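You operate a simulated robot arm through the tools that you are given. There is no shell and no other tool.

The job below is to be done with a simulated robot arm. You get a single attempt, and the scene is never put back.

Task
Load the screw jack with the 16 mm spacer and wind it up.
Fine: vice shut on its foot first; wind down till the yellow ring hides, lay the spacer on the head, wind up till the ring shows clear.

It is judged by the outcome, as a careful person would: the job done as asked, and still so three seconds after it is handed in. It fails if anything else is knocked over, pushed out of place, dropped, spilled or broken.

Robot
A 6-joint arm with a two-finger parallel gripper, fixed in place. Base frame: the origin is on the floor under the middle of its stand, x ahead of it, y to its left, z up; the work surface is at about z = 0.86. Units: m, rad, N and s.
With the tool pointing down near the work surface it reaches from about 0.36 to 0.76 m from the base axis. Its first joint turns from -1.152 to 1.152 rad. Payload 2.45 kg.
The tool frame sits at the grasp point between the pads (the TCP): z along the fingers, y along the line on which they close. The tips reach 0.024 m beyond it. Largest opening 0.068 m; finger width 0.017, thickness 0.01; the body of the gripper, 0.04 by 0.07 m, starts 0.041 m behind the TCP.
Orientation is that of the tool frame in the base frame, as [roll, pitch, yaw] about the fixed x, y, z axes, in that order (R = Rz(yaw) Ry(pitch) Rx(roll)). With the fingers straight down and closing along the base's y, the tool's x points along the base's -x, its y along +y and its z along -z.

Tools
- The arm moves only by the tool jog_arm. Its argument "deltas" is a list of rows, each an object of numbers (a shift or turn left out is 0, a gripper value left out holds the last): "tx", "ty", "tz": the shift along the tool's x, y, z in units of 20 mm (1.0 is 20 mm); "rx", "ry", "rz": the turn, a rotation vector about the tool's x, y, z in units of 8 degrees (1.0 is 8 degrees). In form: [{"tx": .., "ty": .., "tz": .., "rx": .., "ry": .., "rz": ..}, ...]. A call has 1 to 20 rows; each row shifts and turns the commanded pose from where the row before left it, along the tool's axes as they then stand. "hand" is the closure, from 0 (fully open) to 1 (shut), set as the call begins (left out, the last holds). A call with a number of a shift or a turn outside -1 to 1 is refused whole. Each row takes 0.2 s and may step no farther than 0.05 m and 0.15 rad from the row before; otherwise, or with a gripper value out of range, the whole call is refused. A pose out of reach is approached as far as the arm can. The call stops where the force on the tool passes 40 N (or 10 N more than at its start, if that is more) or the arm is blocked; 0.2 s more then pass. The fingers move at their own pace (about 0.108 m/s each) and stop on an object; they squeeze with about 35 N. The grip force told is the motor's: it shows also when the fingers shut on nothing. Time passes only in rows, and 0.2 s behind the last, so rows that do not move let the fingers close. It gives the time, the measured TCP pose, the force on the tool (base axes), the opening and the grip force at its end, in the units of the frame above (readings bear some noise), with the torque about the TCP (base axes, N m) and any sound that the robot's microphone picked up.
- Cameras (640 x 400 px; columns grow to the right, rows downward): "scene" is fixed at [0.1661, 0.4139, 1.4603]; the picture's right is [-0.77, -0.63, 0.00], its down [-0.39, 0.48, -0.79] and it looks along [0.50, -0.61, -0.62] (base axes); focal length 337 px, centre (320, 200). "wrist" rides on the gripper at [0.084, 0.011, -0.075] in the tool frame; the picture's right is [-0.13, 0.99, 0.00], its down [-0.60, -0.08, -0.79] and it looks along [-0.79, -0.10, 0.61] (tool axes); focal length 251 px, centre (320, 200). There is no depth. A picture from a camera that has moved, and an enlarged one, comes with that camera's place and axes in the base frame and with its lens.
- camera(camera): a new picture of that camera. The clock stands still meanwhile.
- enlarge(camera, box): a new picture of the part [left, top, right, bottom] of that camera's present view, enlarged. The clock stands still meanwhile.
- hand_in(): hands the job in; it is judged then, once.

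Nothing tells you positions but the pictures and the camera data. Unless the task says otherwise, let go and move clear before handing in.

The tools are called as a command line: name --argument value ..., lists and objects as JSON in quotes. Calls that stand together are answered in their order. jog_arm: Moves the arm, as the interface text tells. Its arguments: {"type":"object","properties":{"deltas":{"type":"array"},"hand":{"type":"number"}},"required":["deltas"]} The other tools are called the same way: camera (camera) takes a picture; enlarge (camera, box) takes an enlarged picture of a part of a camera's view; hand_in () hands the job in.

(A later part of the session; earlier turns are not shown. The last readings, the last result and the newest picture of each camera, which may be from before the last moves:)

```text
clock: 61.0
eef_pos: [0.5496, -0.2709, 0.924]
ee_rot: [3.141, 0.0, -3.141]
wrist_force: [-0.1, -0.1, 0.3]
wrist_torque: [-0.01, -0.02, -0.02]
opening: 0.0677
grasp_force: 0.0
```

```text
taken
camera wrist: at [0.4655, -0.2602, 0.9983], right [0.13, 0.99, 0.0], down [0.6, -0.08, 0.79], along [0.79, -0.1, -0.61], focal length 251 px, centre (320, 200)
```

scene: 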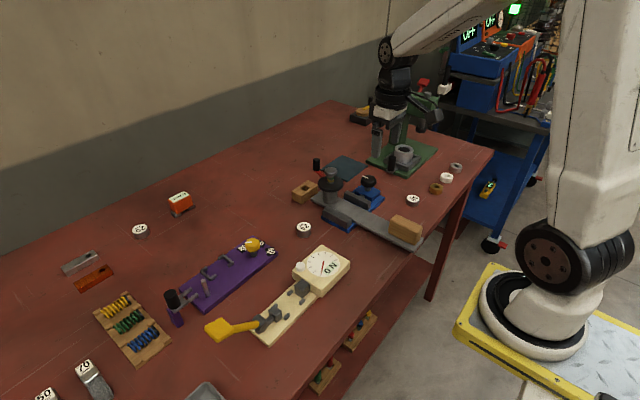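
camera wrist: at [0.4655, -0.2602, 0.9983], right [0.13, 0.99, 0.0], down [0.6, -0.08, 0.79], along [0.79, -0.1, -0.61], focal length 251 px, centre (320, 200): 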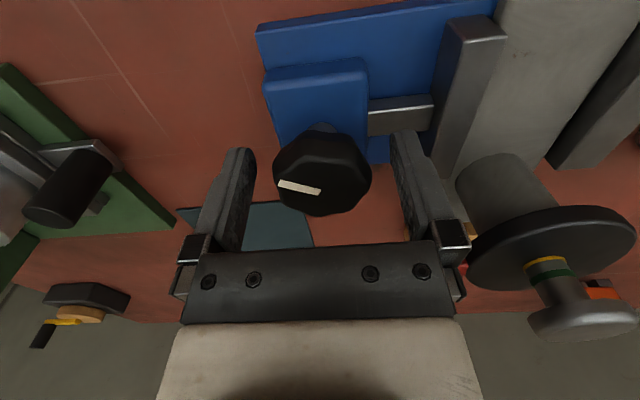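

jog_arm --deltas '[{}, {}, {}, {}]' --hand 1

jog_arm --deltas '[{"rz": -0.7}, {"rz": -0.7}, {"rz": -0.7}]' --hand 1

enlarge --camera "scene" --box '[310, 140, 410, 240]'

camera --camera "wrist"

```text
clock: 62.0
eef_pos: [0.5497, -0.2705, 0.9238]
ee_rot: [-3.139, 0.001, -3.14]
wrist_force: [1.8, 8.1, 0.6]
wrist_torque: [0.1, -0.14, 0.04]
opening: 0.043
grasp_force: 44.3
```

```text
clock: 62.8
eef_pos: [0.5508, -0.2706, 0.9239]
ee_rot: [-3.14, 0.001, -2.845]
wrist_force: [5.0, 7.0, 9.3]
wrist_torque: [0.24, 0.97, -0.04]
opening: 0.0431
grasp_force: 45.2
```

```text
4.00 times, centred on (360, 190) of scene
camera zoom: at [0.1661, 0.4142, 1.4602], right [-0.77, -0.63, 0.0], down [-0.39, 0.48, -0.79], along [0.5, -0.61, -0.62], focal length 1347 px, centre (160, 240)
```

zoom: 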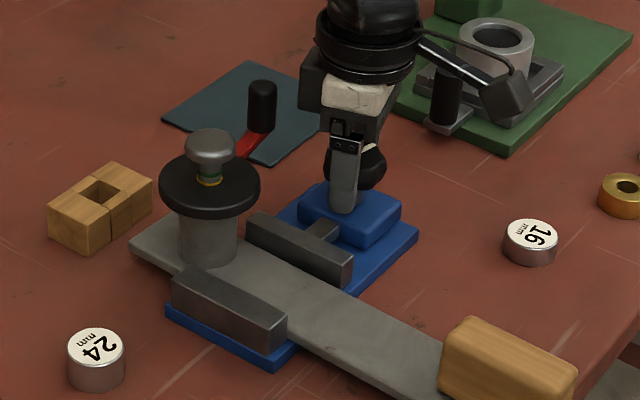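

```text
taken
camera wrist: at [0.4658, -0.2844, 0.9981], right [-0.17, 0.99, 0.0], down [0.6, 0.1, 0.79], along [0.78, 0.13, -0.61], focal length 251 px, centre (320, 200)
```

wrist: 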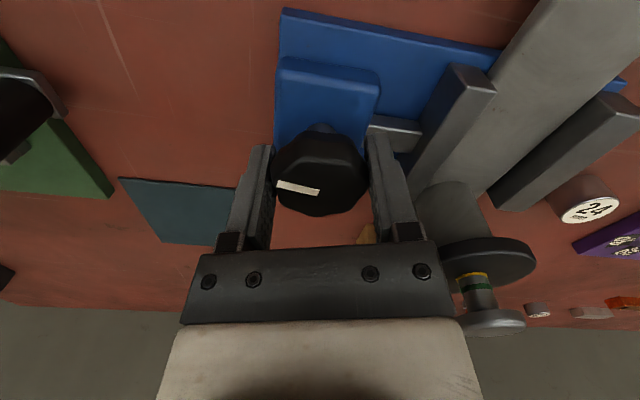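

The jack settled upright and level as soon as the vice loosened. I'll retighten the vice firmly while I still have the knob.

jog_arm --deltas '[{"rz": 0.8}, {"rz": 0.8}, {"rz": 0.8}, {"rz": 0.8}, {"rz": 0.8}]' --hand 1

jog_arm --deltas '[{"rz": 0.6}, {"rz": 0.6}]' --hand 1

camera --camera "wrist"

enlarge --camera "scene" --box '[310, 140, 410, 240]'

```text
clock: 64.0
eef_pos: [0.5488, -0.2695, 0.9236]
ee_rot: [3.141, 0.001, 2.874]
wrist_force: [8.1, 12.3, 8.9]
wrist_torque: [-0.13, -0.69, 0.04]
opening: 0.043
grasp_force: 45.1
```

```text
clock: 64.6
eef_pos: [0.5493, -0.2694, 0.9239]
ee_rot: [-3.141, 0.0, 2.708]
wrist_force: [8.7, 15.2, 9.1]
wrist_torque: [-0.13, -0.68, 0.1]
opening: 0.0427
grasp_force: 45.0
```

```text
taken
camera wrist: at [0.4774, -0.2248, 0.9981], right [0.53, 0.85, 0.0], down [0.51, -0.33, 0.79], along [0.67, -0.42, -0.61], focal length 251 px, centre (320, 200)
```

wrist: 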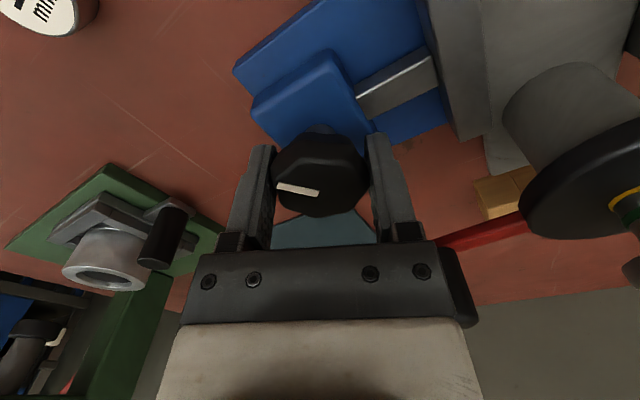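

```text
4.00 times, centred on (360, 190) of scene
camera zoom: at [0.1662, 0.4144, 1.4601], right [-0.77, -0.63, 0.0], down [-0.39, 0.48, -0.79], along [0.5, -0.61, -0.62], focal length 1347 px, centre (160, 240)
```

zoom: 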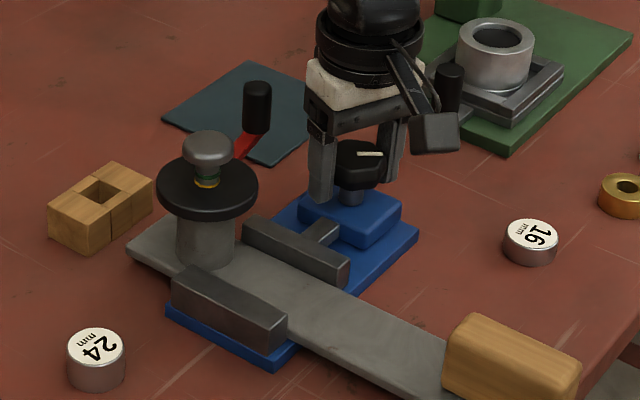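

jog_arm --deltas '[{"rz": 0.6}]' --hand 1

jog_arm --deltas '[{"rz": 0.6}]' --hand 1

enlarge --camera "wrist" --box '[260, 120, 380, 220]'

enlarge --camera "scene" --box '[335, 165, 415, 225]'

```text
clock: 65.0
eef_pos: [0.5495, -0.2707, 0.9236]
ee_rot: [3.139, -0.001, 2.626]
wrist_force: [9.8, 16.5, 10.3]
wrist_torque: [0.22, -0.24, 0.49]
opening: 0.0427
grasp_force: 45.2
```

```text
clock: 65.4
eef_pos: [0.5482, -0.2698, 0.9238]
ee_rot: [-3.14, 0.0, 2.544]
wrist_force: [9.6, 16.7, 7.2]
wrist_torque: [0.06, -0.21, 1.05]
opening: 0.0429
grasp_force: 44.6
```

```text
4.00 times, centred on (320, 170) of wrist
camera zoom: at [0.4855, -0.2134, 0.9981], right [0.66, 0.75, 0.0], down [0.46, -0.4, 0.79], along [0.59, -0.53, -0.61], focal length 1006 px, centre (320, 320)
```

zoom: 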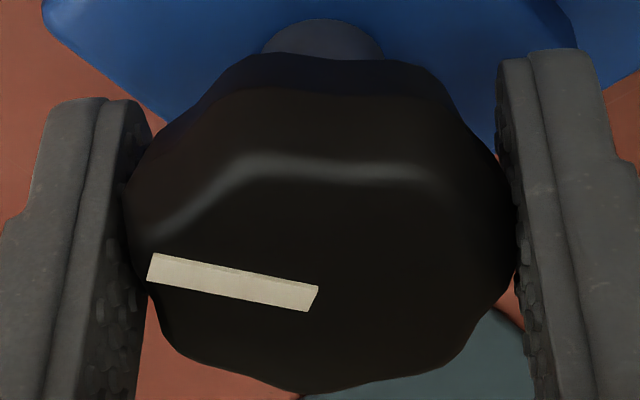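

```text
6.67 times, centred on (375, 195) of scene
camera zoom: at [0.1662, 0.4144, 1.4601], right [-0.77, -0.63, 0.0], down [-0.39, 0.48, -0.79], along [0.5, -0.61, -0.62], focal length 2245 px, centre (-47, 233)
```

zoom: 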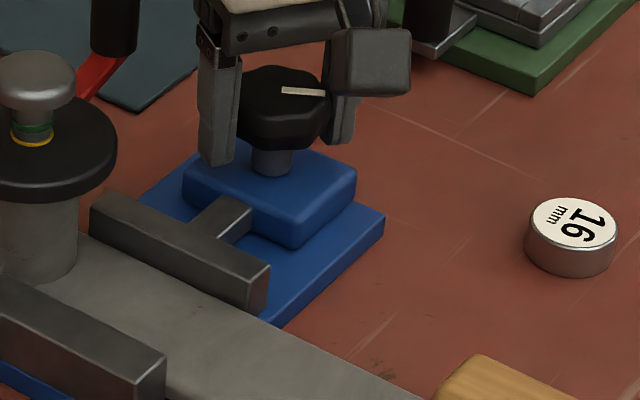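

jog_arm --deltas '[{"rz": 0.4}]' --hand 1

jog_arm --deltas '[{"rz": 0.4}]' --hand 1

enlarge --camera "wrist" --box '[260, 120, 380, 220]'

jog_arm --deltas '[{}, {}, {}]' --hand 0

enlarge --camera "wrist" --box '[260, 120, 380, 220]'

```text
clock: 65.8
eef_pos: [0.5482, -0.2688, 0.924]
ee_rot: [-3.141, -0.002, 2.488]
wrist_force: [5.0, 20.3, 10.0]
wrist_torque: [0.16, -0.02, 1.19]
opening: 0.0431
grasp_force: 45.7
```

```text
clock: 66.2
eef_pos: [0.5499, -0.2693, 0.9232]
ee_rot: [-3.142, -0.002, 2.429]
wrist_force: [7.1, 20.0, 4.4]
wrist_torque: [0.34, -0.08, 0.94]
opening: 0.0438
grasp_force: 45.1
```

```text
4.00 times, centred on (320, 170) of wrist
camera zoom: at [0.4924, -0.2065, 0.9977], right [0.75, 0.67, 0.0], down [0.41, -0.45, 0.79], along [0.53, -0.59, -0.61], focal length 1006 px, centre (320, 320)
```

zoom: 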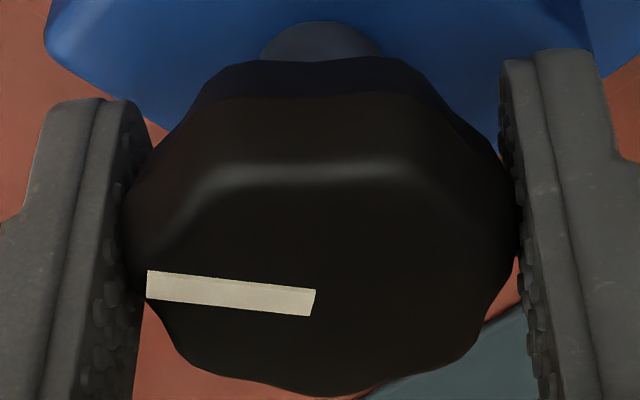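

```text
clock: 67.0
eef_pos: [0.5486, -0.2706, 0.9236]
ee_rot: [3.141, 0.0, 2.43]
wrist_force: [0.4, -1.1, -0.5]
wrist_torque: [-0.01, -0.02, 0.01]
opening: 0.068
grasp_force: 0.1
```

```text
4.00 times, centred on (320, 170) of wrist
camera zoom: at [0.4921, -0.2079, 0.998], right [0.75, 0.67, 0.0], down [0.41, -0.45, 0.79], along [0.53, -0.59, -0.61], focal length 1006 px, centre (320, 320)
```

zoom: 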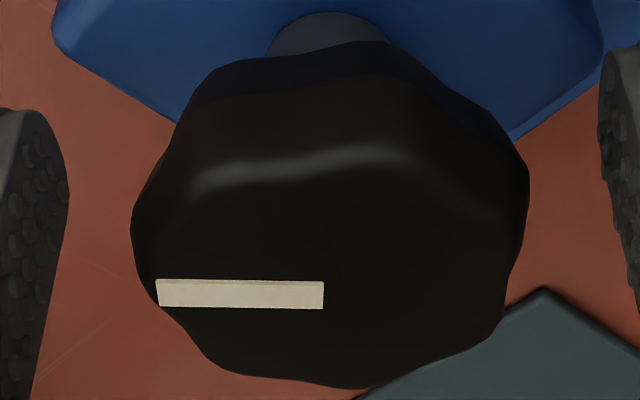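

The vice is tightened again. I'll rise, straighten the tool, and look at the crank knob from close above before gripping it.

jog_arm --deltas '[{"tz": -1}, {"tz": -1}, {"tz": -1}, {"tz": -1}, {"tz": -1}, {"tz": -1, "rz": -1}, {"rz": -1}, {"rz": -1}, {"rz": -1}, {"rz": -1.0}, {"rz": -0.1}]' --hand 0

jog_arm --deltas '[{"tx": -0.98, "ty": 0.5}, {"tx": -0.98, "ty": 0.5}, {"tx": -0.98, "ty": 0.5}]' --hand 0

camera --camera "wrist"

enlarge --camera "scene" --box '[310, 140, 410, 240]'

```text
clock: 69.4
eef_pos: [0.5481, -0.2704, 1.0436]
ee_rot: [3.141, -0.001, -3.141]
wrist_force: [0.2, 0.4, 0.1]
wrist_torque: [0.02, -0.02, 0.01]
opening: 0.0682
grasp_force: 0.1
```

```text
clock: 70.2
eef_pos: [0.6053, -0.2392, 1.0441]
ee_rot: [-3.141, 0.0, -3.142]
wrist_force: [-0.7, -0.2, -0.7]
wrist_torque: [0.01, -0.02, -0.03]
opening: 0.068
grasp_force: 0.1
```

```text
taken
camera wrist: at [0.5227, -0.2288, 1.1182], right [0.13, 0.99, 0.0], down [0.6, -0.08, 0.79], along [0.79, -0.1, -0.61], focal length 251 px, centre (320, 200)
```

wrist: 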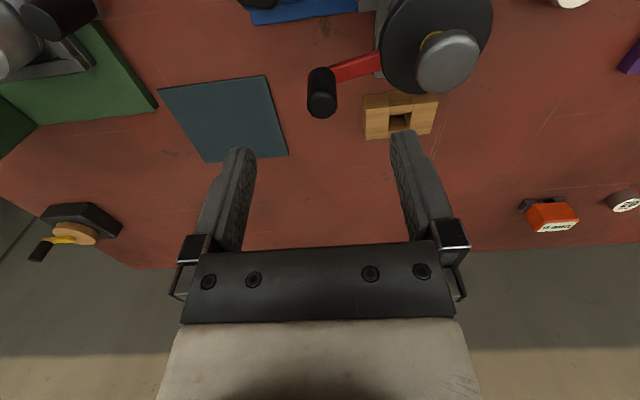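

```text
4.00 times, centred on (360, 190) of scene
camera zoom: at [0.1661, 0.4139, 1.4603], right [-0.77, -0.63, 0.0], down [-0.39, 0.48, -0.79], along [0.5, -0.61, -0.62], focal length 1347 px, centre (160, 240)
```

zoom: 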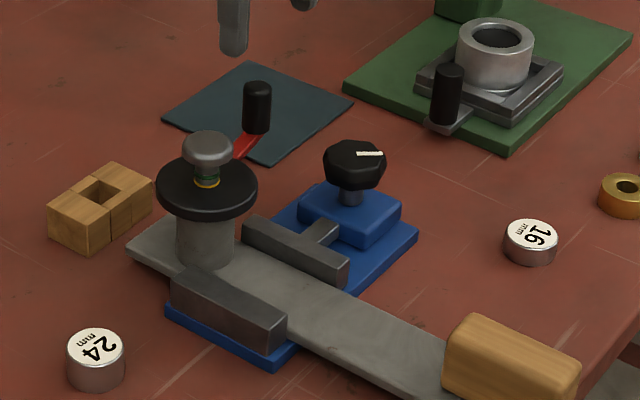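

jog_arm --deltas '[{"tx": -0.15, "ty": 0.04, "tz": 0.9}, {"tz": 0.95}, {"tz": 0.95}, {"tz": 0.9}]' --hand 0

camera --camera "wrist"

enlarge --camera "wrist" --box '[220, 80, 420, 240]'

```text
clock: 71.2
eef_pos: [0.6099, -0.2399, 0.9699]
ee_rot: [3.141, 0.0, -3.141]
wrist_force: [0.2, -0.5, -0.6]
wrist_torque: [0.01, -0.02, 0.01]
opening: 0.0679
grasp_force: 0.0
```

```text
taken
camera wrist: at [0.5256, -0.2281, 1.044], right [0.13, 0.99, 0.0], down [0.6, -0.08, 0.79], along [0.79, -0.1, -0.61], focal length 251 px, centre (320, 200)
```

wrist: 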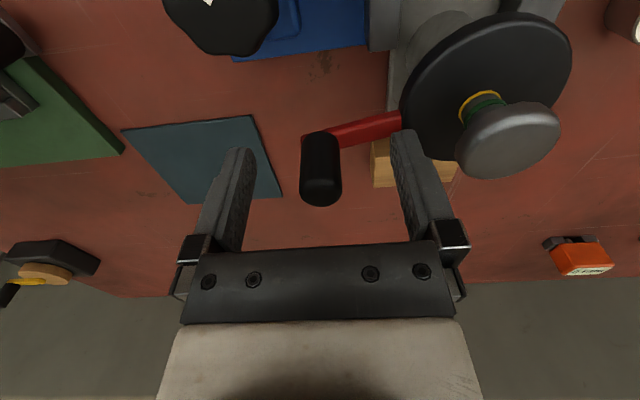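

```text
2.50 times, centred on (320, 160) of wrist
camera zoom: at [0.5256, -0.2281, 1.044], right [0.13, 0.99, 0.0], down [0.6, -0.08, 0.79], along [0.79, -0.1, -0.61], focal length 629 px, centre (320, 300)
```

zoom: 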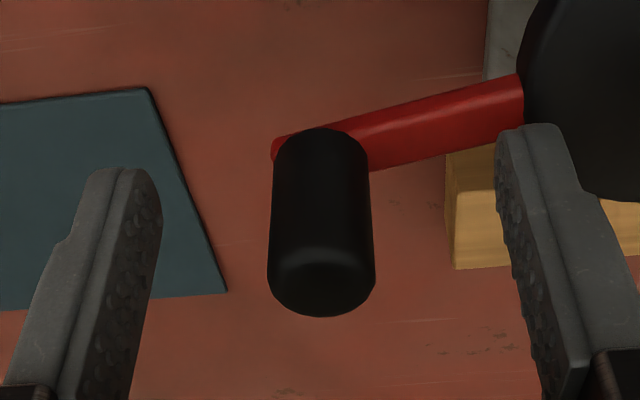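

The knob is centred between the fingers. I'll grip it and turn slowly (1.5° per row) with the tool rotating along with the crank, so that no twist is forced into the jack.

jog_arm --deltas '[{}, {}, {}, {}]' --hand 1

jog_arm --deltas '[{"tx": 0.0961, "ty": -0.0158, "rz": 0.1875}, {"tx": 0.0961, "ty": -0.0158, "rz": 0.1875}, {"tx": 0.0961, "ty": -0.0158, "rz": 0.1875}, {"tx": 0.0961, "ty": -0.0158, "rz": 0.1875}, {"tx": 0.0961, "ty": -0.0158, "rz": 0.1875}, {"tx": 0.0961, "ty": -0.0158, "rz": 0.1875}]' --hand 1

enlarge --camera "scene" --box '[310, 140, 410, 240]'

enlarge --camera "scene" --box '[325, 160, 350, 190]'

camera --camera "wrist"

```text
clock: 72.2
eef_pos: [0.6098, -0.2376, 0.9693]
ee_rot: [3.141, -0.001, 3.141]
wrist_force: [-0.8, -1.1, 0.0]
wrist_torque: [-0.3, -0.4, 0.05]
opening: 0.0193
grasp_force: 34.8
```

```text
clock: 73.6
eef_pos: [0.5999, -0.2397, 0.9695]
ee_rot: [-3.141, -0.001, 2.983]
wrist_force: [1.7, 3.5, 3.7]
wrist_torque: [0.37, 0.13, -0.07]
opening: 0.019
grasp_force: 35.5
```

```text
4.00 times, centred on (360, 190) of scene
camera zoom: at [0.1661, 0.414, 1.4603], right [-0.77, -0.63, 0.0], down [-0.39, 0.48, -0.79], along [0.5, -0.61, -0.62], focal length 1347 px, centre (160, 240)
```

zoom: 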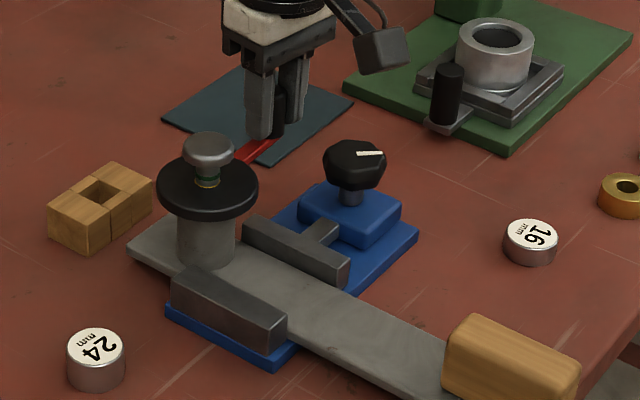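

```text
13.33 times, centred on (338, 175) of scene
camera zoom: at [0.1661, 0.414, 1.4603], right [-0.77, -0.63, 0.0], down [-0.39, 0.48, -0.79], along [0.5, -0.61, -0.62], focal length 4490 px, centre (87, 533)
```

zoom: 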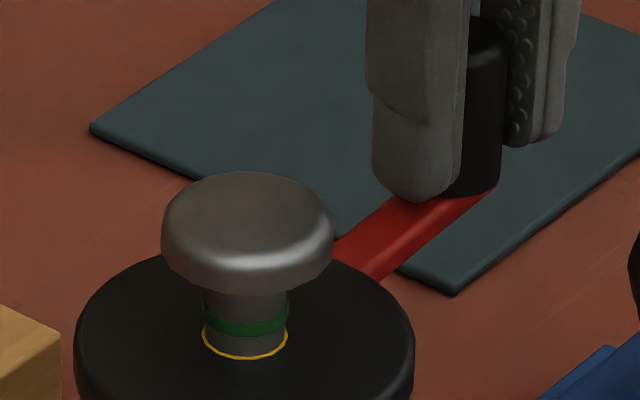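

```text
taken
camera wrist: at [0.5175, -0.2163, 1.0441], right [0.28, 0.96, 0.0], down [0.58, -0.17, 0.79], along [0.76, -0.22, -0.61], focal length 251 px, centre (320, 200)
```

wrist: 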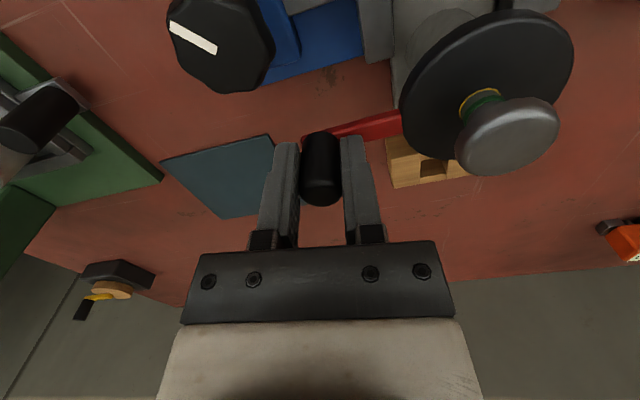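

The slow follow-turn works: the jack stays put and only a thin yellow line remains. I'll continue the same way.

jog_arm --deltas '[{"tx": 0.0961, "ty": -0.0158, "rz": 0.1875}, {"tx": 0.0961, "ty": -0.0158, "rz": 0.1875}, {"tx": 0.0961, "ty": -0.0158, "rz": 0.1875}, {"tx": 0.0961, "ty": -0.0158, "rz": 0.1875}, {"tx": 0.0961, "ty": -0.0158, "rz": 0.1875}, {"tx": 0.0961, "ty": -0.0158, "rz": 0.1875}, {"tx": 0.0961, "ty": -0.0158, "rz": 0.1875}]' --hand 1

enlarge --camera "scene" --box '[310, 140, 410, 240]'

enlarge --camera "scene" --box '[325, 160, 350, 190]'

```text
clock: 75.2
eef_pos: [0.5865, -0.2395, 0.97]
ee_rot: [3.141, -0.002, 2.801]
wrist_force: [3.8, 6.9, 0.6]
wrist_torque: [0.43, -0.47, -0.08]
opening: 0.0195
grasp_force: 34.4
```

```text
4.00 times, centred on (360, 190) of scene
camera zoom: at [0.1662, 0.4141, 1.4602], right [-0.77, -0.63, 0.0], down [-0.39, 0.48, -0.79], along [0.5, -0.61, -0.62], focal length 1347 px, centre (160, 240)
```

zoom: 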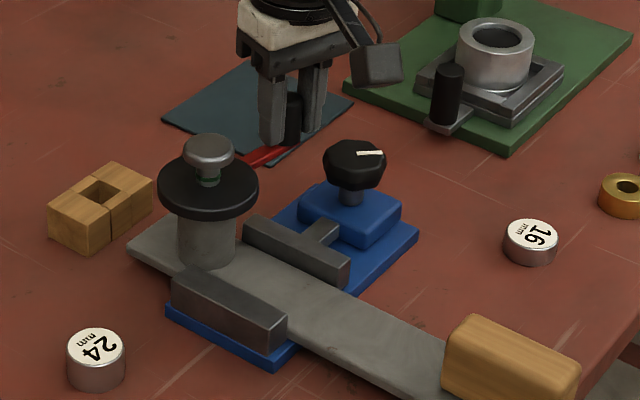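

```text
13.33 times, centred on (338, 175) of scene
camera zoom: at [0.1662, 0.4141, 1.4602], right [-0.77, -0.63, 0.0], down [-0.39, 0.48, -0.79], along [0.5, -0.61, -0.62], focal length 4490 px, centre (87, 533)
```

zoom: 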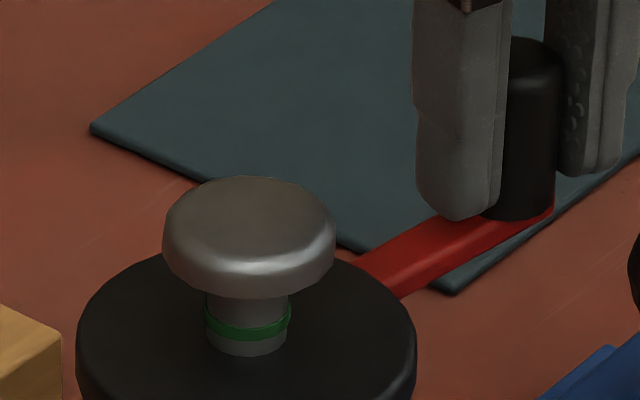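

The yellow ring is hidden and green still shows. I'll go a few more degrees for margin, easing slightly inward to relieve the radial force, then release.

jog_arm --deltas '[{"tx": 0.098, "ty": -0.002, "rz": 0.1875}, {"tx": 0.098, "ty": -0.002, "rz": 0.1875}, {"tx": 0.098, "ty": -0.002, "rz": 0.1875}]' --hand 1

enlarge --camera "scene" --box '[325, 160, 350, 190]'

jog_arm --deltas '[{}, {}, {}]' --hand 0

enlarge --camera "scene" --box '[310, 140, 410, 240]'

camera --camera "wrist"

```text
clock: 76.0
eef_pos: [0.5792, -0.2393, 0.9702]
ee_rot: [-3.142, -0.001, 2.721]
wrist_force: [3.2, 4.2, -0.5]
wrist_torque: [0.24, -0.69, -0.13]
opening: 0.0196
grasp_force: 35.2
```

```text
13.33 times, centred on (338, 175) of scene
camera zoom: at [0.1663, 0.414, 1.4603], right [-0.77, -0.63, 0.0], down [-0.39, 0.48, -0.79], along [0.5, -0.61, -0.62], focal length 4490 px, centre (87, 533)
```

zoom: 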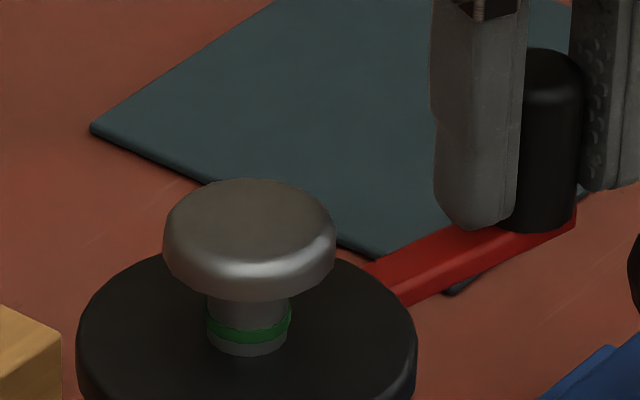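

```text
clock: 76.8
eef_pos: [0.5783, -0.2373, 0.9708]
ee_rot: [3.141, -0.002, 2.722]
wrist_force: [0.6, -0.1, 0.0]
wrist_torque: [-0.01, -0.01, -0.01]
opening: 0.0682
grasp_force: 0.0
```

```text
4.00 times, centred on (360, 190) of scene
camera zoom: at [0.1661, 0.4139, 1.4603], right [-0.77, -0.63, 0.0], down [-0.39, 0.48, -0.79], along [0.5, -0.61, -0.62], focal length 1347 px, centre (160, 240)
```

zoom: 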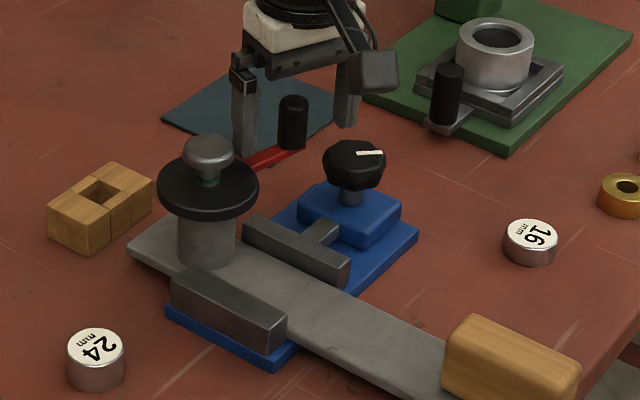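

```text
taken
camera wrist: at [0.507, -0.1939, 1.0444], right [0.52, 0.85, 0.0], down [0.52, -0.32, 0.79], along [0.68, -0.41, -0.61], focal length 251 px, centre (320, 200)
```

wrist: 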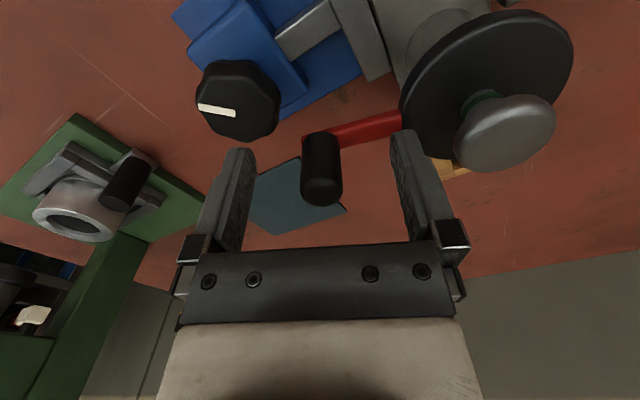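

Wound down: yellow is hidden, green shows, and the jack is upright and held. Next I'll lift clear and go over the 16 mm spacer.

jog_arm --deltas '[{"tz": -1}, {"tz": -1}, {"tz": -1}, {"tz": -1}, {"tz": -1}, {"rz": -1}, {"rz": -1}, {"rz": -1.0}]' --hand 0

jog_arm --deltas '[{"tx": 0.95, "ty": -0.65}, {"tx": 0.95, "ty": -0.65}, {"tx": 0.95, "ty": -0.65}, {"tx": 0.95, "ty": -0.65}, {"tx": 0.95, "ty": -0.65}, {"tx": 0.95, "ty": -0.65}, {"tx": 0.95, "ty": -0.65}, {"tx": 0.95, "ty": -0.65}, {"tx": 0.9}]' --hand 0

camera --camera "wrist"

camera --camera "scene"

```text
clock: 78.6
eef_pos: [0.5805, -0.2377, 1.0702]
ee_rot: [3.141, 0.001, -3.138]
wrist_force: [-0.5, -0.1, 1.4]
wrist_torque: [0.01, -0.01, 0.01]
opening: 0.068
grasp_force: 0.0
```

```text
clock: 80.6
eef_pos: [0.4096, -0.3411, 1.0692]
ee_rot: [-3.14, -0.001, -3.14]
wrist_force: [0.8, -0.5, -0.2]
wrist_torque: [0.0, 0.0, -0.02]
opening: 0.0682
grasp_force: 0.0
```

```text
taken
camera wrist: at [0.3252, -0.3315, 1.1435], right [0.13, 0.99, 0.0], down [0.6, -0.08, 0.79], along [0.79, -0.1, -0.61], focal length 251 px, centre (320, 200)
```

wrist: 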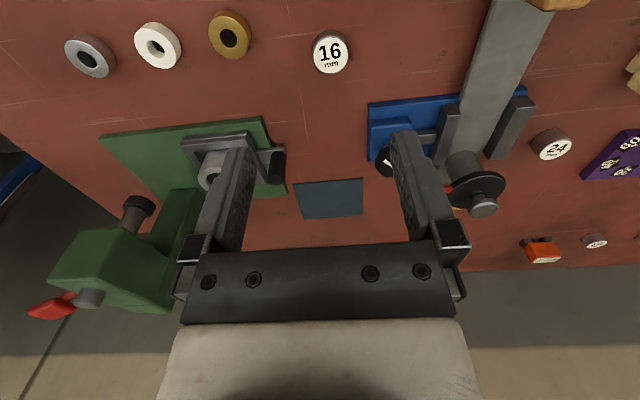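

```text
taken
```

scene: 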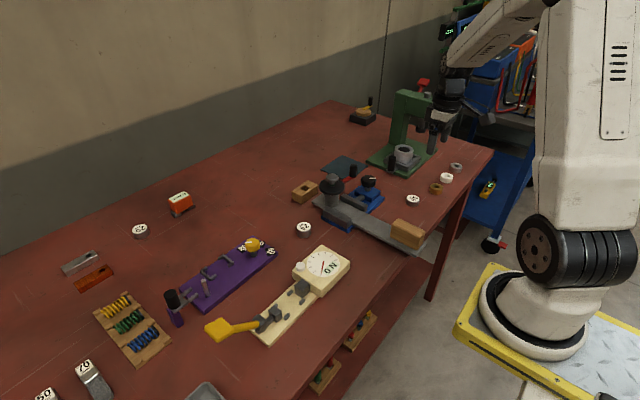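

jog_arm --deltas '[{"tx": -0.64, "ty": 0.13, "tz": 0.9}, {"tx": -0.63, "ty": 0.12, "tz": 0.9}, {"tz": 1}, {"tz": 1}, {"tz": 1}, {"tz": 1}]' --hand 0

camera --camera "wrist"

enlarge --camera "wrist" --box '[220, 60, 420, 200]'

```text
clock: 82.0
eef_pos: [0.4354, -0.3369, 0.9525]
ee_rot: [3.141, -0.001, 3.141]
wrist_force: [0.4, -0.1, 0.1]
wrist_torque: [0.02, -0.01, -0.02]
opening: 0.068
grasp_force: 0.1
```

```text
taken
camera wrist: at [0.3515, -0.3259, 1.0274], right [0.13, 0.99, 0.0], down [0.6, -0.08, 0.79], along [0.79, -0.1, -0.61], focal length 251 px, centre (320, 200)
```

wrist: 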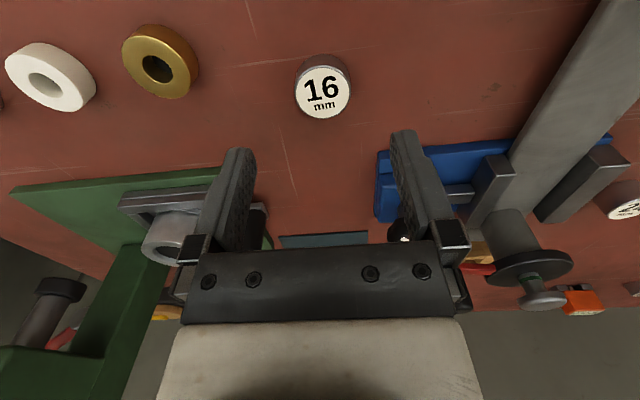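

```text
2.86 times, centred on (320, 130) of wrist
camera zoom: at [0.3515, -0.3259, 1.0274], right [0.13, 0.99, 0.0], down [0.6, -0.08, 0.79], along [0.79, -0.1, -0.61], focal length 718 px, centre (320, 400)
```

zoom: 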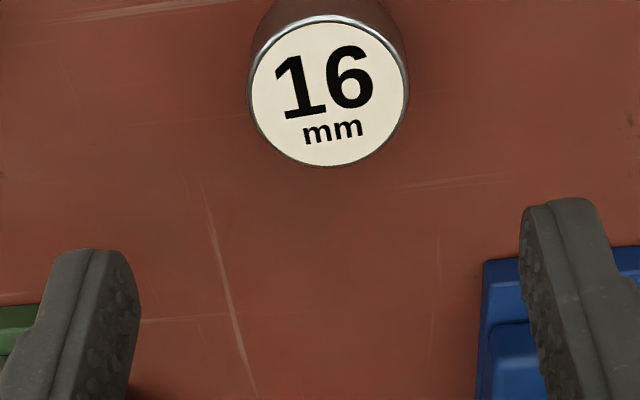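

jog_arm --deltas '[{"ty": 0.08, "tz": 0.8}, {"tz": 0.8}, {"tz": 0.8}, {"tz": 0.5}, {"tz": 0.3}]' --hand 0

camera --camera "wrist"

enlarge --camera "scene" --box '[370, 150, 450, 230]'

```text
clock: 83.2
eef_pos: [0.4358, -0.3372, 0.8898]
ee_rot: [3.141, -0.001, -3.14]
wrist_force: [0.2, -0.4, -0.8]
wrist_torque: [-0.01, -0.03, 0.0]
opening: 0.0682
grasp_force: 0.1
```

```text
taken
camera wrist: at [0.352, -0.3252, 0.9633], right [0.13, 0.99, 0.0], down [0.6, -0.08, 0.79], along [0.79, -0.1, -0.61], focal length 251 px, centre (320, 200)
```

wrist: 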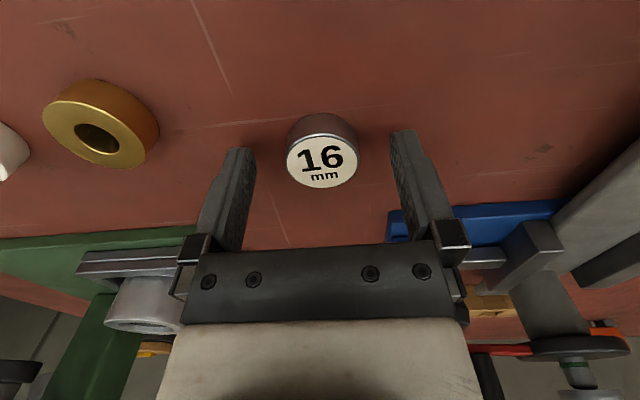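

```text
5.00 times, centred on (410, 190) of scene
camera zoom: at [0.1661, 0.4139, 1.4603], right [-0.77, -0.63, 0.0], down [-0.39, 0.48, -0.79], along [0.5, -0.61, -0.62], focal length 1684 px, centre (-130, 250)
```

zoom: 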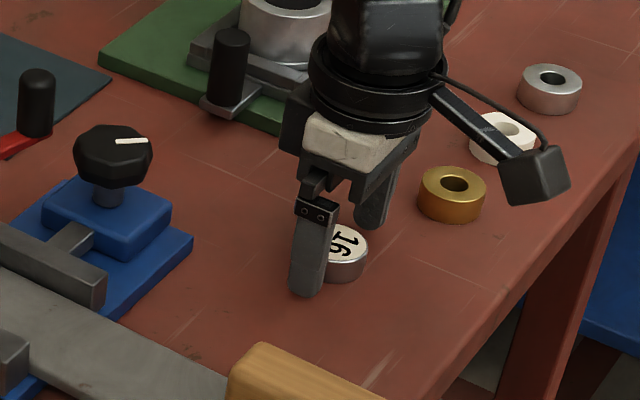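

jog_arm --deltas '[{"tx": -0.04, "ty": 0.06, "tz": 0.12}, {}]' --hand 0

jog_arm --deltas '[{}, {}, {}, {}]' --hand 1

camera --camera "wrist"

enlarge --camera "wrist" --box '[240, 100, 400, 220]'

```text
clock: 83.8
eef_pos: [0.4367, -0.3345, 0.8859]
ee_rot: [-3.14, 0.0, 3.141]
wrist_force: [-0.9, -1.2, 0.1]
wrist_torque: [-0.01, -0.09, -0.04]
opening: 0.0678
grasp_force: 0.1
```

```text
clock: 84.8
eef_pos: [0.4374, -0.3333, 0.8872]
ee_rot: [3.139, 0.001, 3.14]
wrist_force: [-0.2, -1.0, -0.2]
wrist_torque: [0.01, 0.0, 0.0]
opening: 0.0354
grasp_force: 34.5
```

```text
taken
camera wrist: at [0.3525, -0.3238, 0.9609], right [0.13, 0.99, 0.0], down [0.6, -0.08, 0.79], along [0.79, -0.1, -0.61], focal length 251 px, centre (320, 200)
```

wrist: 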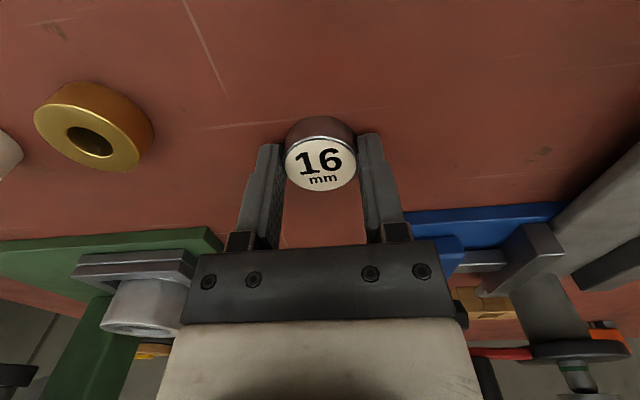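

```text
3.33 times, centred on (320, 160) of wrist
camera zoom: at [0.3525, -0.3238, 0.9609], right [0.13, 0.99, 0.0], down [0.6, -0.08, 0.79], along [0.79, -0.1, -0.61], focal length 838 px, centre (320, 333)
```

zoom: 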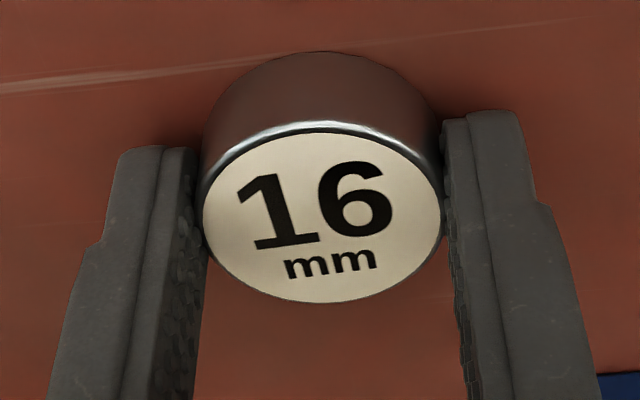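

The spacer is gripped at 35 mm, centred to about 2 mm. I'll lift it and carry it high to above the jack head at (0.597, -0.165).

jog_arm --deltas '[{"tz": -0.5}, {"tz": -1}, {"tz": -1}, {"tz": -1}, {"tz": -1}, {"tz": -1}, {"tz": -1}, {"tz": -1}, {"tz": -1}]' --hand 1

jog_arm --deltas '[{"tx": -0.9, "ty": 0.933}, {"tx": -0.9, "ty": 0.933}, {"tx": -0.9, "ty": 0.933}, {"tx": -0.9, "ty": 0.933}, {"tx": -0.9, "ty": 0.933}, {"tx": -0.9, "ty": 0.933}, {"tx": -0.9, "ty": 0.933}, {"tx": -0.9, "ty": 0.933}]' --hand 1

camera --camera "wrist"

enlarge --camera "scene" --box '[290, 110, 390, 210]'

```text
clock: 86.8
eef_pos: [0.436, -0.334, 1.0574]
ee_rot: [-3.14, 0.0, 3.141]
wrist_force: [-0.2, -0.6, -0.6]
wrist_torque: [0.02, -0.02, -0.01]
opening: 0.0353
grasp_force: 34.8
```

```text
clock: 88.6
eef_pos: [0.5809, -0.1843, 1.0567]
ee_rot: [-3.141, 0.0, -3.141]
wrist_force: [0.0, 0.0, -0.2]
wrist_torque: [-0.01, -0.02, -0.01]
opening: 0.035
grasp_force: 34.6
```

```text
taken
camera wrist: at [0.4962, -0.1734, 1.1317], right [0.13, 0.99, 0.0], down [0.6, -0.08, 0.79], along [0.79, -0.1, -0.61], focal length 251 px, centre (320, 200)
```

wrist: 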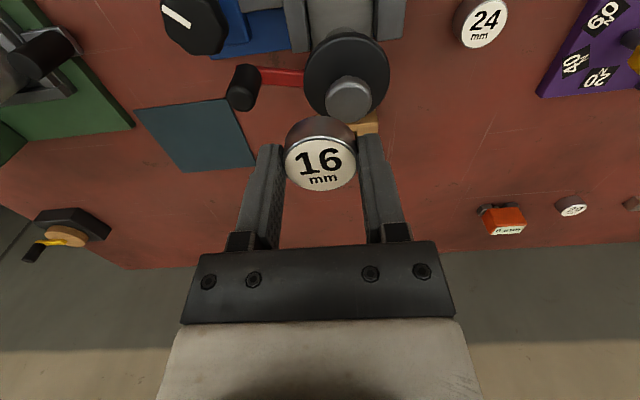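

```text
4.00 times, centred on (340, 160) of scene
camera zoom: at [0.1661, 0.4139, 1.4603], right [-0.77, -0.63, 0.0], down [-0.39, 0.48, -0.79], along [0.5, -0.61, -0.62], focal length 1347 px, centre (240, 360)
```

zoom: 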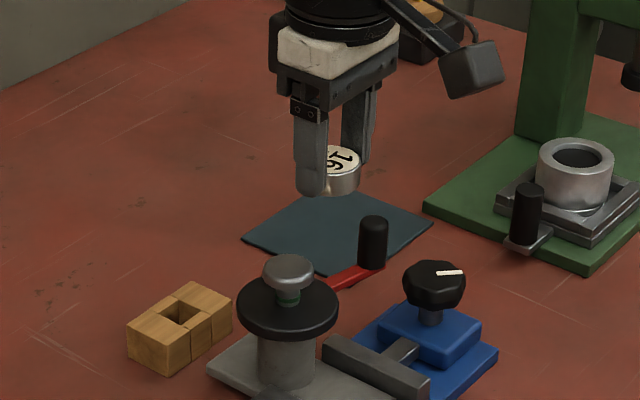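

jog_arm --deltas '[{"tx": -0.88, "ty": 0.95}, {"tz": 0.8}, {"tz": 0.8}, {"tz": 0.3}]' --hand 1

camera --camera "wrist"

enlarge --camera "scene" --box '[310, 130, 370, 190]'

```text
clock: 89.6
eef_pos: [0.5984, -0.1647, 1.0195]
ee_rot: [-3.14, -0.001, -3.141]
wrist_force: [-0.1, -1.1, 0.9]
wrist_torque: [0.03, 0.03, -0.03]
opening: 0.0353
grasp_force: 35.2
```

```text
taken
camera wrist: at [0.5135, -0.1544, 1.0933], right [0.13, 0.99, 0.0], down [0.6, -0.08, 0.79], along [0.79, -0.1, -0.61], focal length 251 px, centre (320, 200)
```

wrist: 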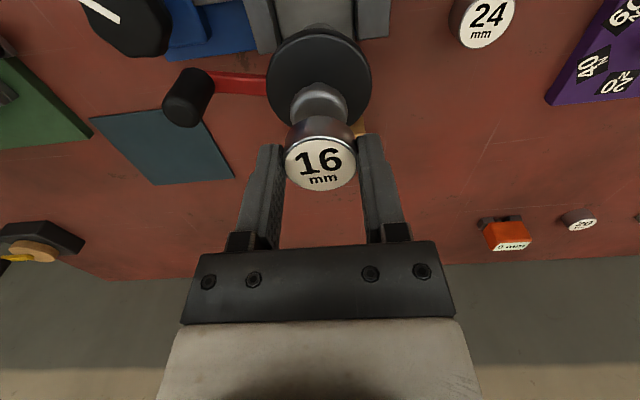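

```text
6.67 times, centred on (340, 160) of scene
camera zoom: at [0.1661, 0.4139, 1.4603], right [-0.77, -0.63, 0.0], down [-0.39, 0.48, -0.79], along [0.5, -0.61, -0.62], focal length 2245 px, centre (187, 467)
```

zoom: 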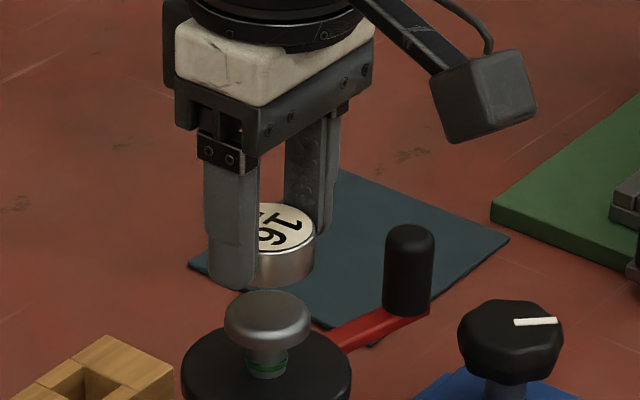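

jog_arm --deltas '[{"tz": 0.25}, {"tz": 0.25}, {"tz": 0.25}]' --hand 1

enlarge --camera "scene" --box '[325, 145, 355, 185]'

camera --camera "wrist"

```text
clock: 90.4
eef_pos: [0.598, -0.1651, 1.0031]
ee_rot: [-3.141, 0.0, 3.142]
wrist_force: [0.1, -0.5, -0.9]
wrist_torque: [0.04, 0.0, 0.01]
opening: 0.0352
grasp_force: 35.1
```

```text
10.00 times, centred on (340, 165) of scene
camera zoom: at [0.1661, 0.4139, 1.4603], right [-0.77, -0.63, 0.0], down [-0.39, 0.48, -0.79], along [0.5, -0.61, -0.62], focal length 3368 px, centre (120, 550)
```

zoom: 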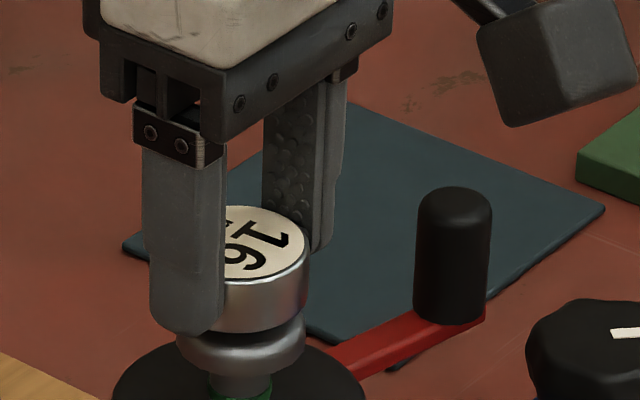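

```text
taken
camera wrist: at [0.5142, -0.1543, 1.0776], right [0.13, 0.99, 0.0], down [0.6, -0.08, 0.79], along [0.79, -0.1, -0.61], focal length 251 px, centre (320, 200)
```

wrist: 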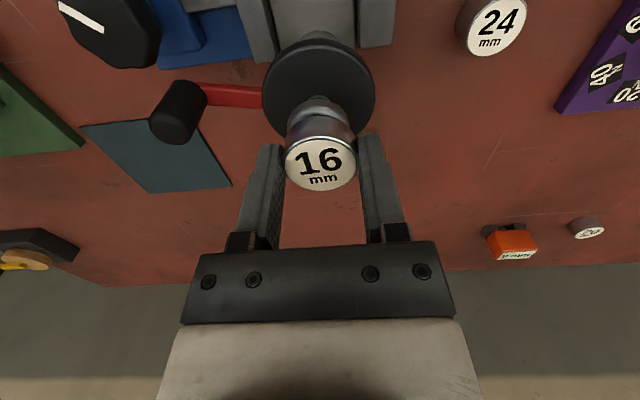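

jog_arm --deltas '[{"tz": 0.075}, {"tz": 0.075}, {"tz": 0.05}]' --hand 1

jog_arm --deltas '[{"tz": 0.05}]' --hand 1

jog_arm --deltas '[{"tz": 0.05}]' --hand 1

enlarge --camera "scene" --box '[325, 145, 355, 185]'

```text
clock: 91.2
eef_pos: [0.5988, -0.1652, 1.0004]
ee_rot: [3.141, 0.001, 3.141]
wrist_force: [0.5, 0.5, -0.7]
wrist_torque: [0.03, -0.02, -0.02]
opening: 0.0354
grasp_force: 35.3
```

```text
clock: 91.6
eef_pos: [0.5978, -0.1651, 1.0004]
ee_rot: [3.14, -0.002, -3.14]
wrist_force: [0.2, 0.2, -0.4]
wrist_torque: [0.01, 0.01, -0.01]
opening: 0.0351
grasp_force: 34.7
```

```text
clock: 92.0
eef_pos: [0.5978, -0.1657, 0.9977]
ee_rot: [3.141, -0.001, 3.141]
wrist_force: [-0.8, 0.6, -0.7]
wrist_torque: [-0.02, 0.0, 0.0]
opening: 0.0351
grasp_force: 35.2
```

```text
10.00 times, centred on (340, 165) of scene
camera zoom: at [0.1661, 0.4139, 1.4603], right [-0.77, -0.63, 0.0], down [-0.39, 0.48, -0.79], along [0.5, -0.61, -0.62], focal length 3368 px, centre (120, 550)
```

zoom: 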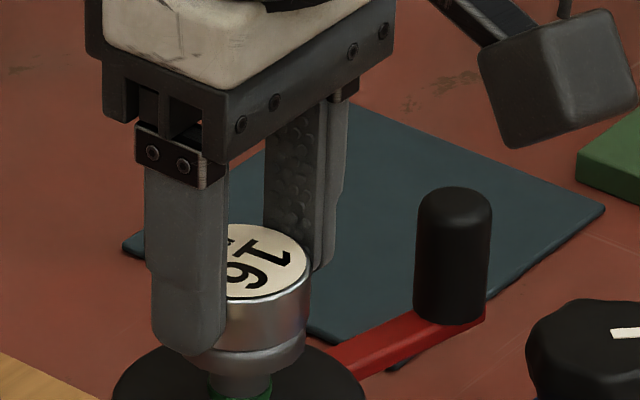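

jog_arm --deltas '[{"tz": 0.05}]' --hand 1

jog_arm --deltas '[{"tz": 0.04}]' --hand 1

enlarge --camera "scene" --box '[325, 145, 355, 185]'

```text
clock: 92.4
eef_pos: [0.5974, -0.1639, 0.9967]
ee_rot: [-3.141, -0.001, -3.142]
wrist_force: [0.0, -0.2, 0.6]
wrist_torque: [-0.04, -0.01, -0.01]
opening: 0.035
grasp_force: 35.4
```

```text
clock: 92.8
eef_pos: [0.5981, -0.1658, 0.9974]
ee_rot: [3.14, 0.001, -3.141]
wrist_force: [-1.8, 2.5, 7.6]
wrist_torque: [0.08, 0.03, 0.0]
opening: 0.0352
grasp_force: 34.8
```

```text
10.00 times, centred on (340, 165) of scene
camera zoom: at [0.1659, 0.414, 1.4603], right [-0.77, -0.63, 0.0], down [-0.39, 0.48, -0.79], along [0.5, -0.61, -0.62], focal length 3368 px, centre (120, 550)
```

zoom: 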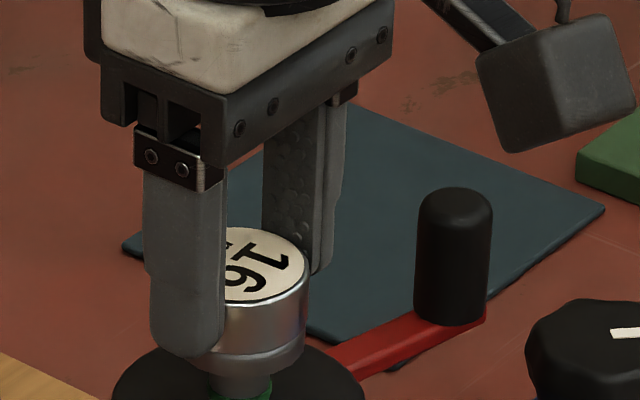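

Contact: 7.6 N upward, so the spacer is seated on the head. I'll ease off a touch and open.

jog_arm --deltas '[{"tz": -0.03}]' --hand 1

jog_arm --deltas '[{}, {}, {}]' --hand 0

camera --camera "wrist"

enlarge --camera "scene" --box '[325, 145, 355, 185]'

```text
clock: 93.2
eef_pos: [0.598, -0.1645, 0.9967]
ee_rot: [3.14, 0.0, 3.142]
wrist_force: [-0.2, 1.2, 5.3]
wrist_torque: [0.06, 0.02, 0.0]
opening: 0.0352
grasp_force: 35.1
```

```text
clock: 94.0
eef_pos: [0.5969, -0.1652, 0.998]
ee_rot: [3.141, 0.001, -3.141]
wrist_force: [0.2, 0.0, -0.3]
wrist_torque: [-0.02, -0.01, -0.02]
opening: 0.0681
grasp_force: 0.0
```

```text
taken
camera wrist: at [0.5137, -0.154, 1.0712], right [0.13, 0.99, 0.0], down [0.6, -0.08, 0.79], along [0.79, -0.1, -0.61], focal length 251 px, centre (320, 200)
```

wrist: 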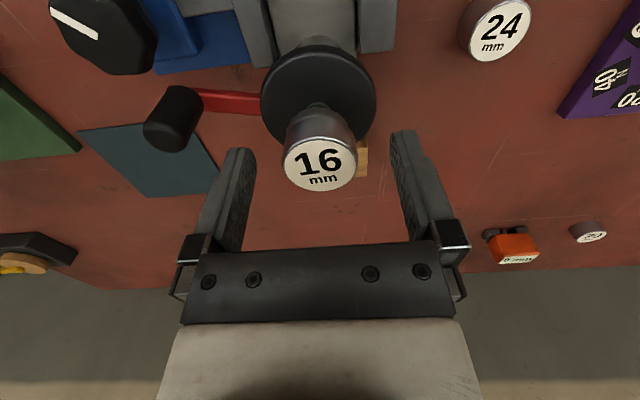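

```text
10.00 times, centred on (340, 165) of scene
camera zoom: at [0.1661, 0.4139, 1.4603], right [-0.77, -0.63, 0.0], down [-0.39, 0.48, -0.79], along [0.5, -0.61, -0.62], focal length 3368 px, centre (120, 550)
```

zoom: 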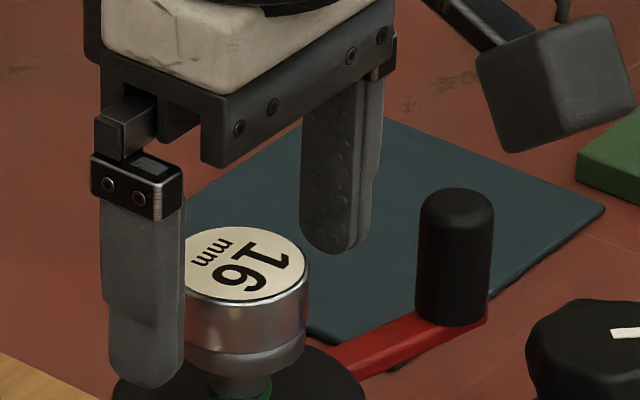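

jog_arm --deltas '[{"tz": -0.5}, {"tz": -1}, {"tz": -1}, {"tz": -1}, {"tx": 0.9}, {"tx": 0.9}]' --hand 0

camera --camera "wrist"

enlarge --camera "scene" --box '[325, 145, 355, 185]'

enlarge --camera "wrist" --box '[270, 20, 400, 150]'

```text
clock: 95.4
eef_pos: [0.5621, -0.165, 1.068]
ee_rot: [-3.141, 0.001, 3.141]
wrist_force: [-0.2, 0.4, -0.1]
wrist_torque: [0.03, 0.04, -0.01]
opening: 0.0678
grasp_force: 0.0
```

```text
taken
camera wrist: at [0.4777, -0.154, 1.1422], right [0.13, 0.99, 0.0], down [0.6, -0.08, 0.79], along [0.79, -0.1, -0.61], focal length 251 px, centre (320, 200)
```

wrist: 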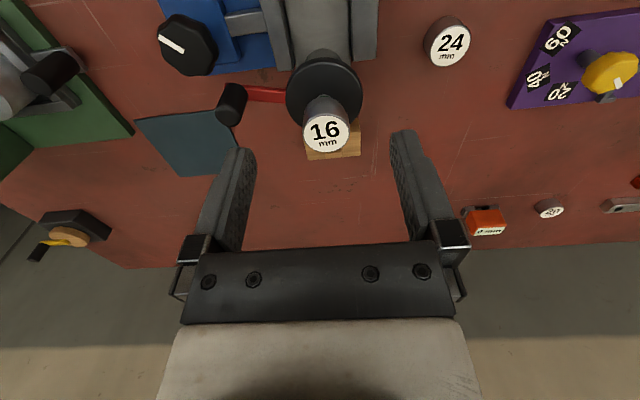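

```text
10.00 times, centred on (340, 165) of scene
camera zoom: at [0.1661, 0.4139, 1.4603], right [-0.77, -0.63, 0.0], down [-0.39, 0.48, -0.79], along [0.5, -0.61, -0.62], focal length 3368 px, centre (120, 550)
```

zoom: 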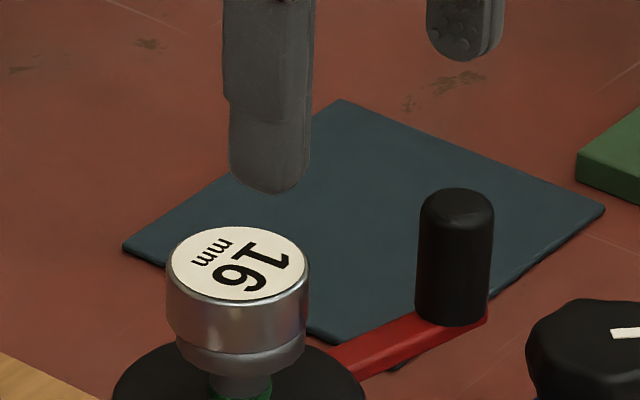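

```text
3.08 times, centred on (335, 85) of wrist
camera zoom: at [0.4777, -0.154, 1.1422], right [0.13, 0.99, 0.0], down [0.6, -0.08, 0.79], along [0.79, -0.1, -0.61], focal length 774 px, centre (274, 554)
```

zoom: 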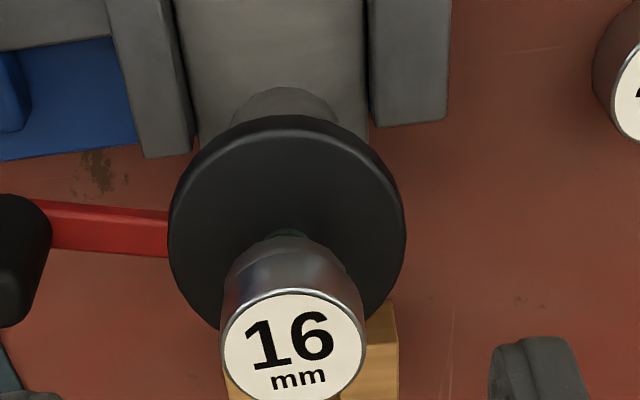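

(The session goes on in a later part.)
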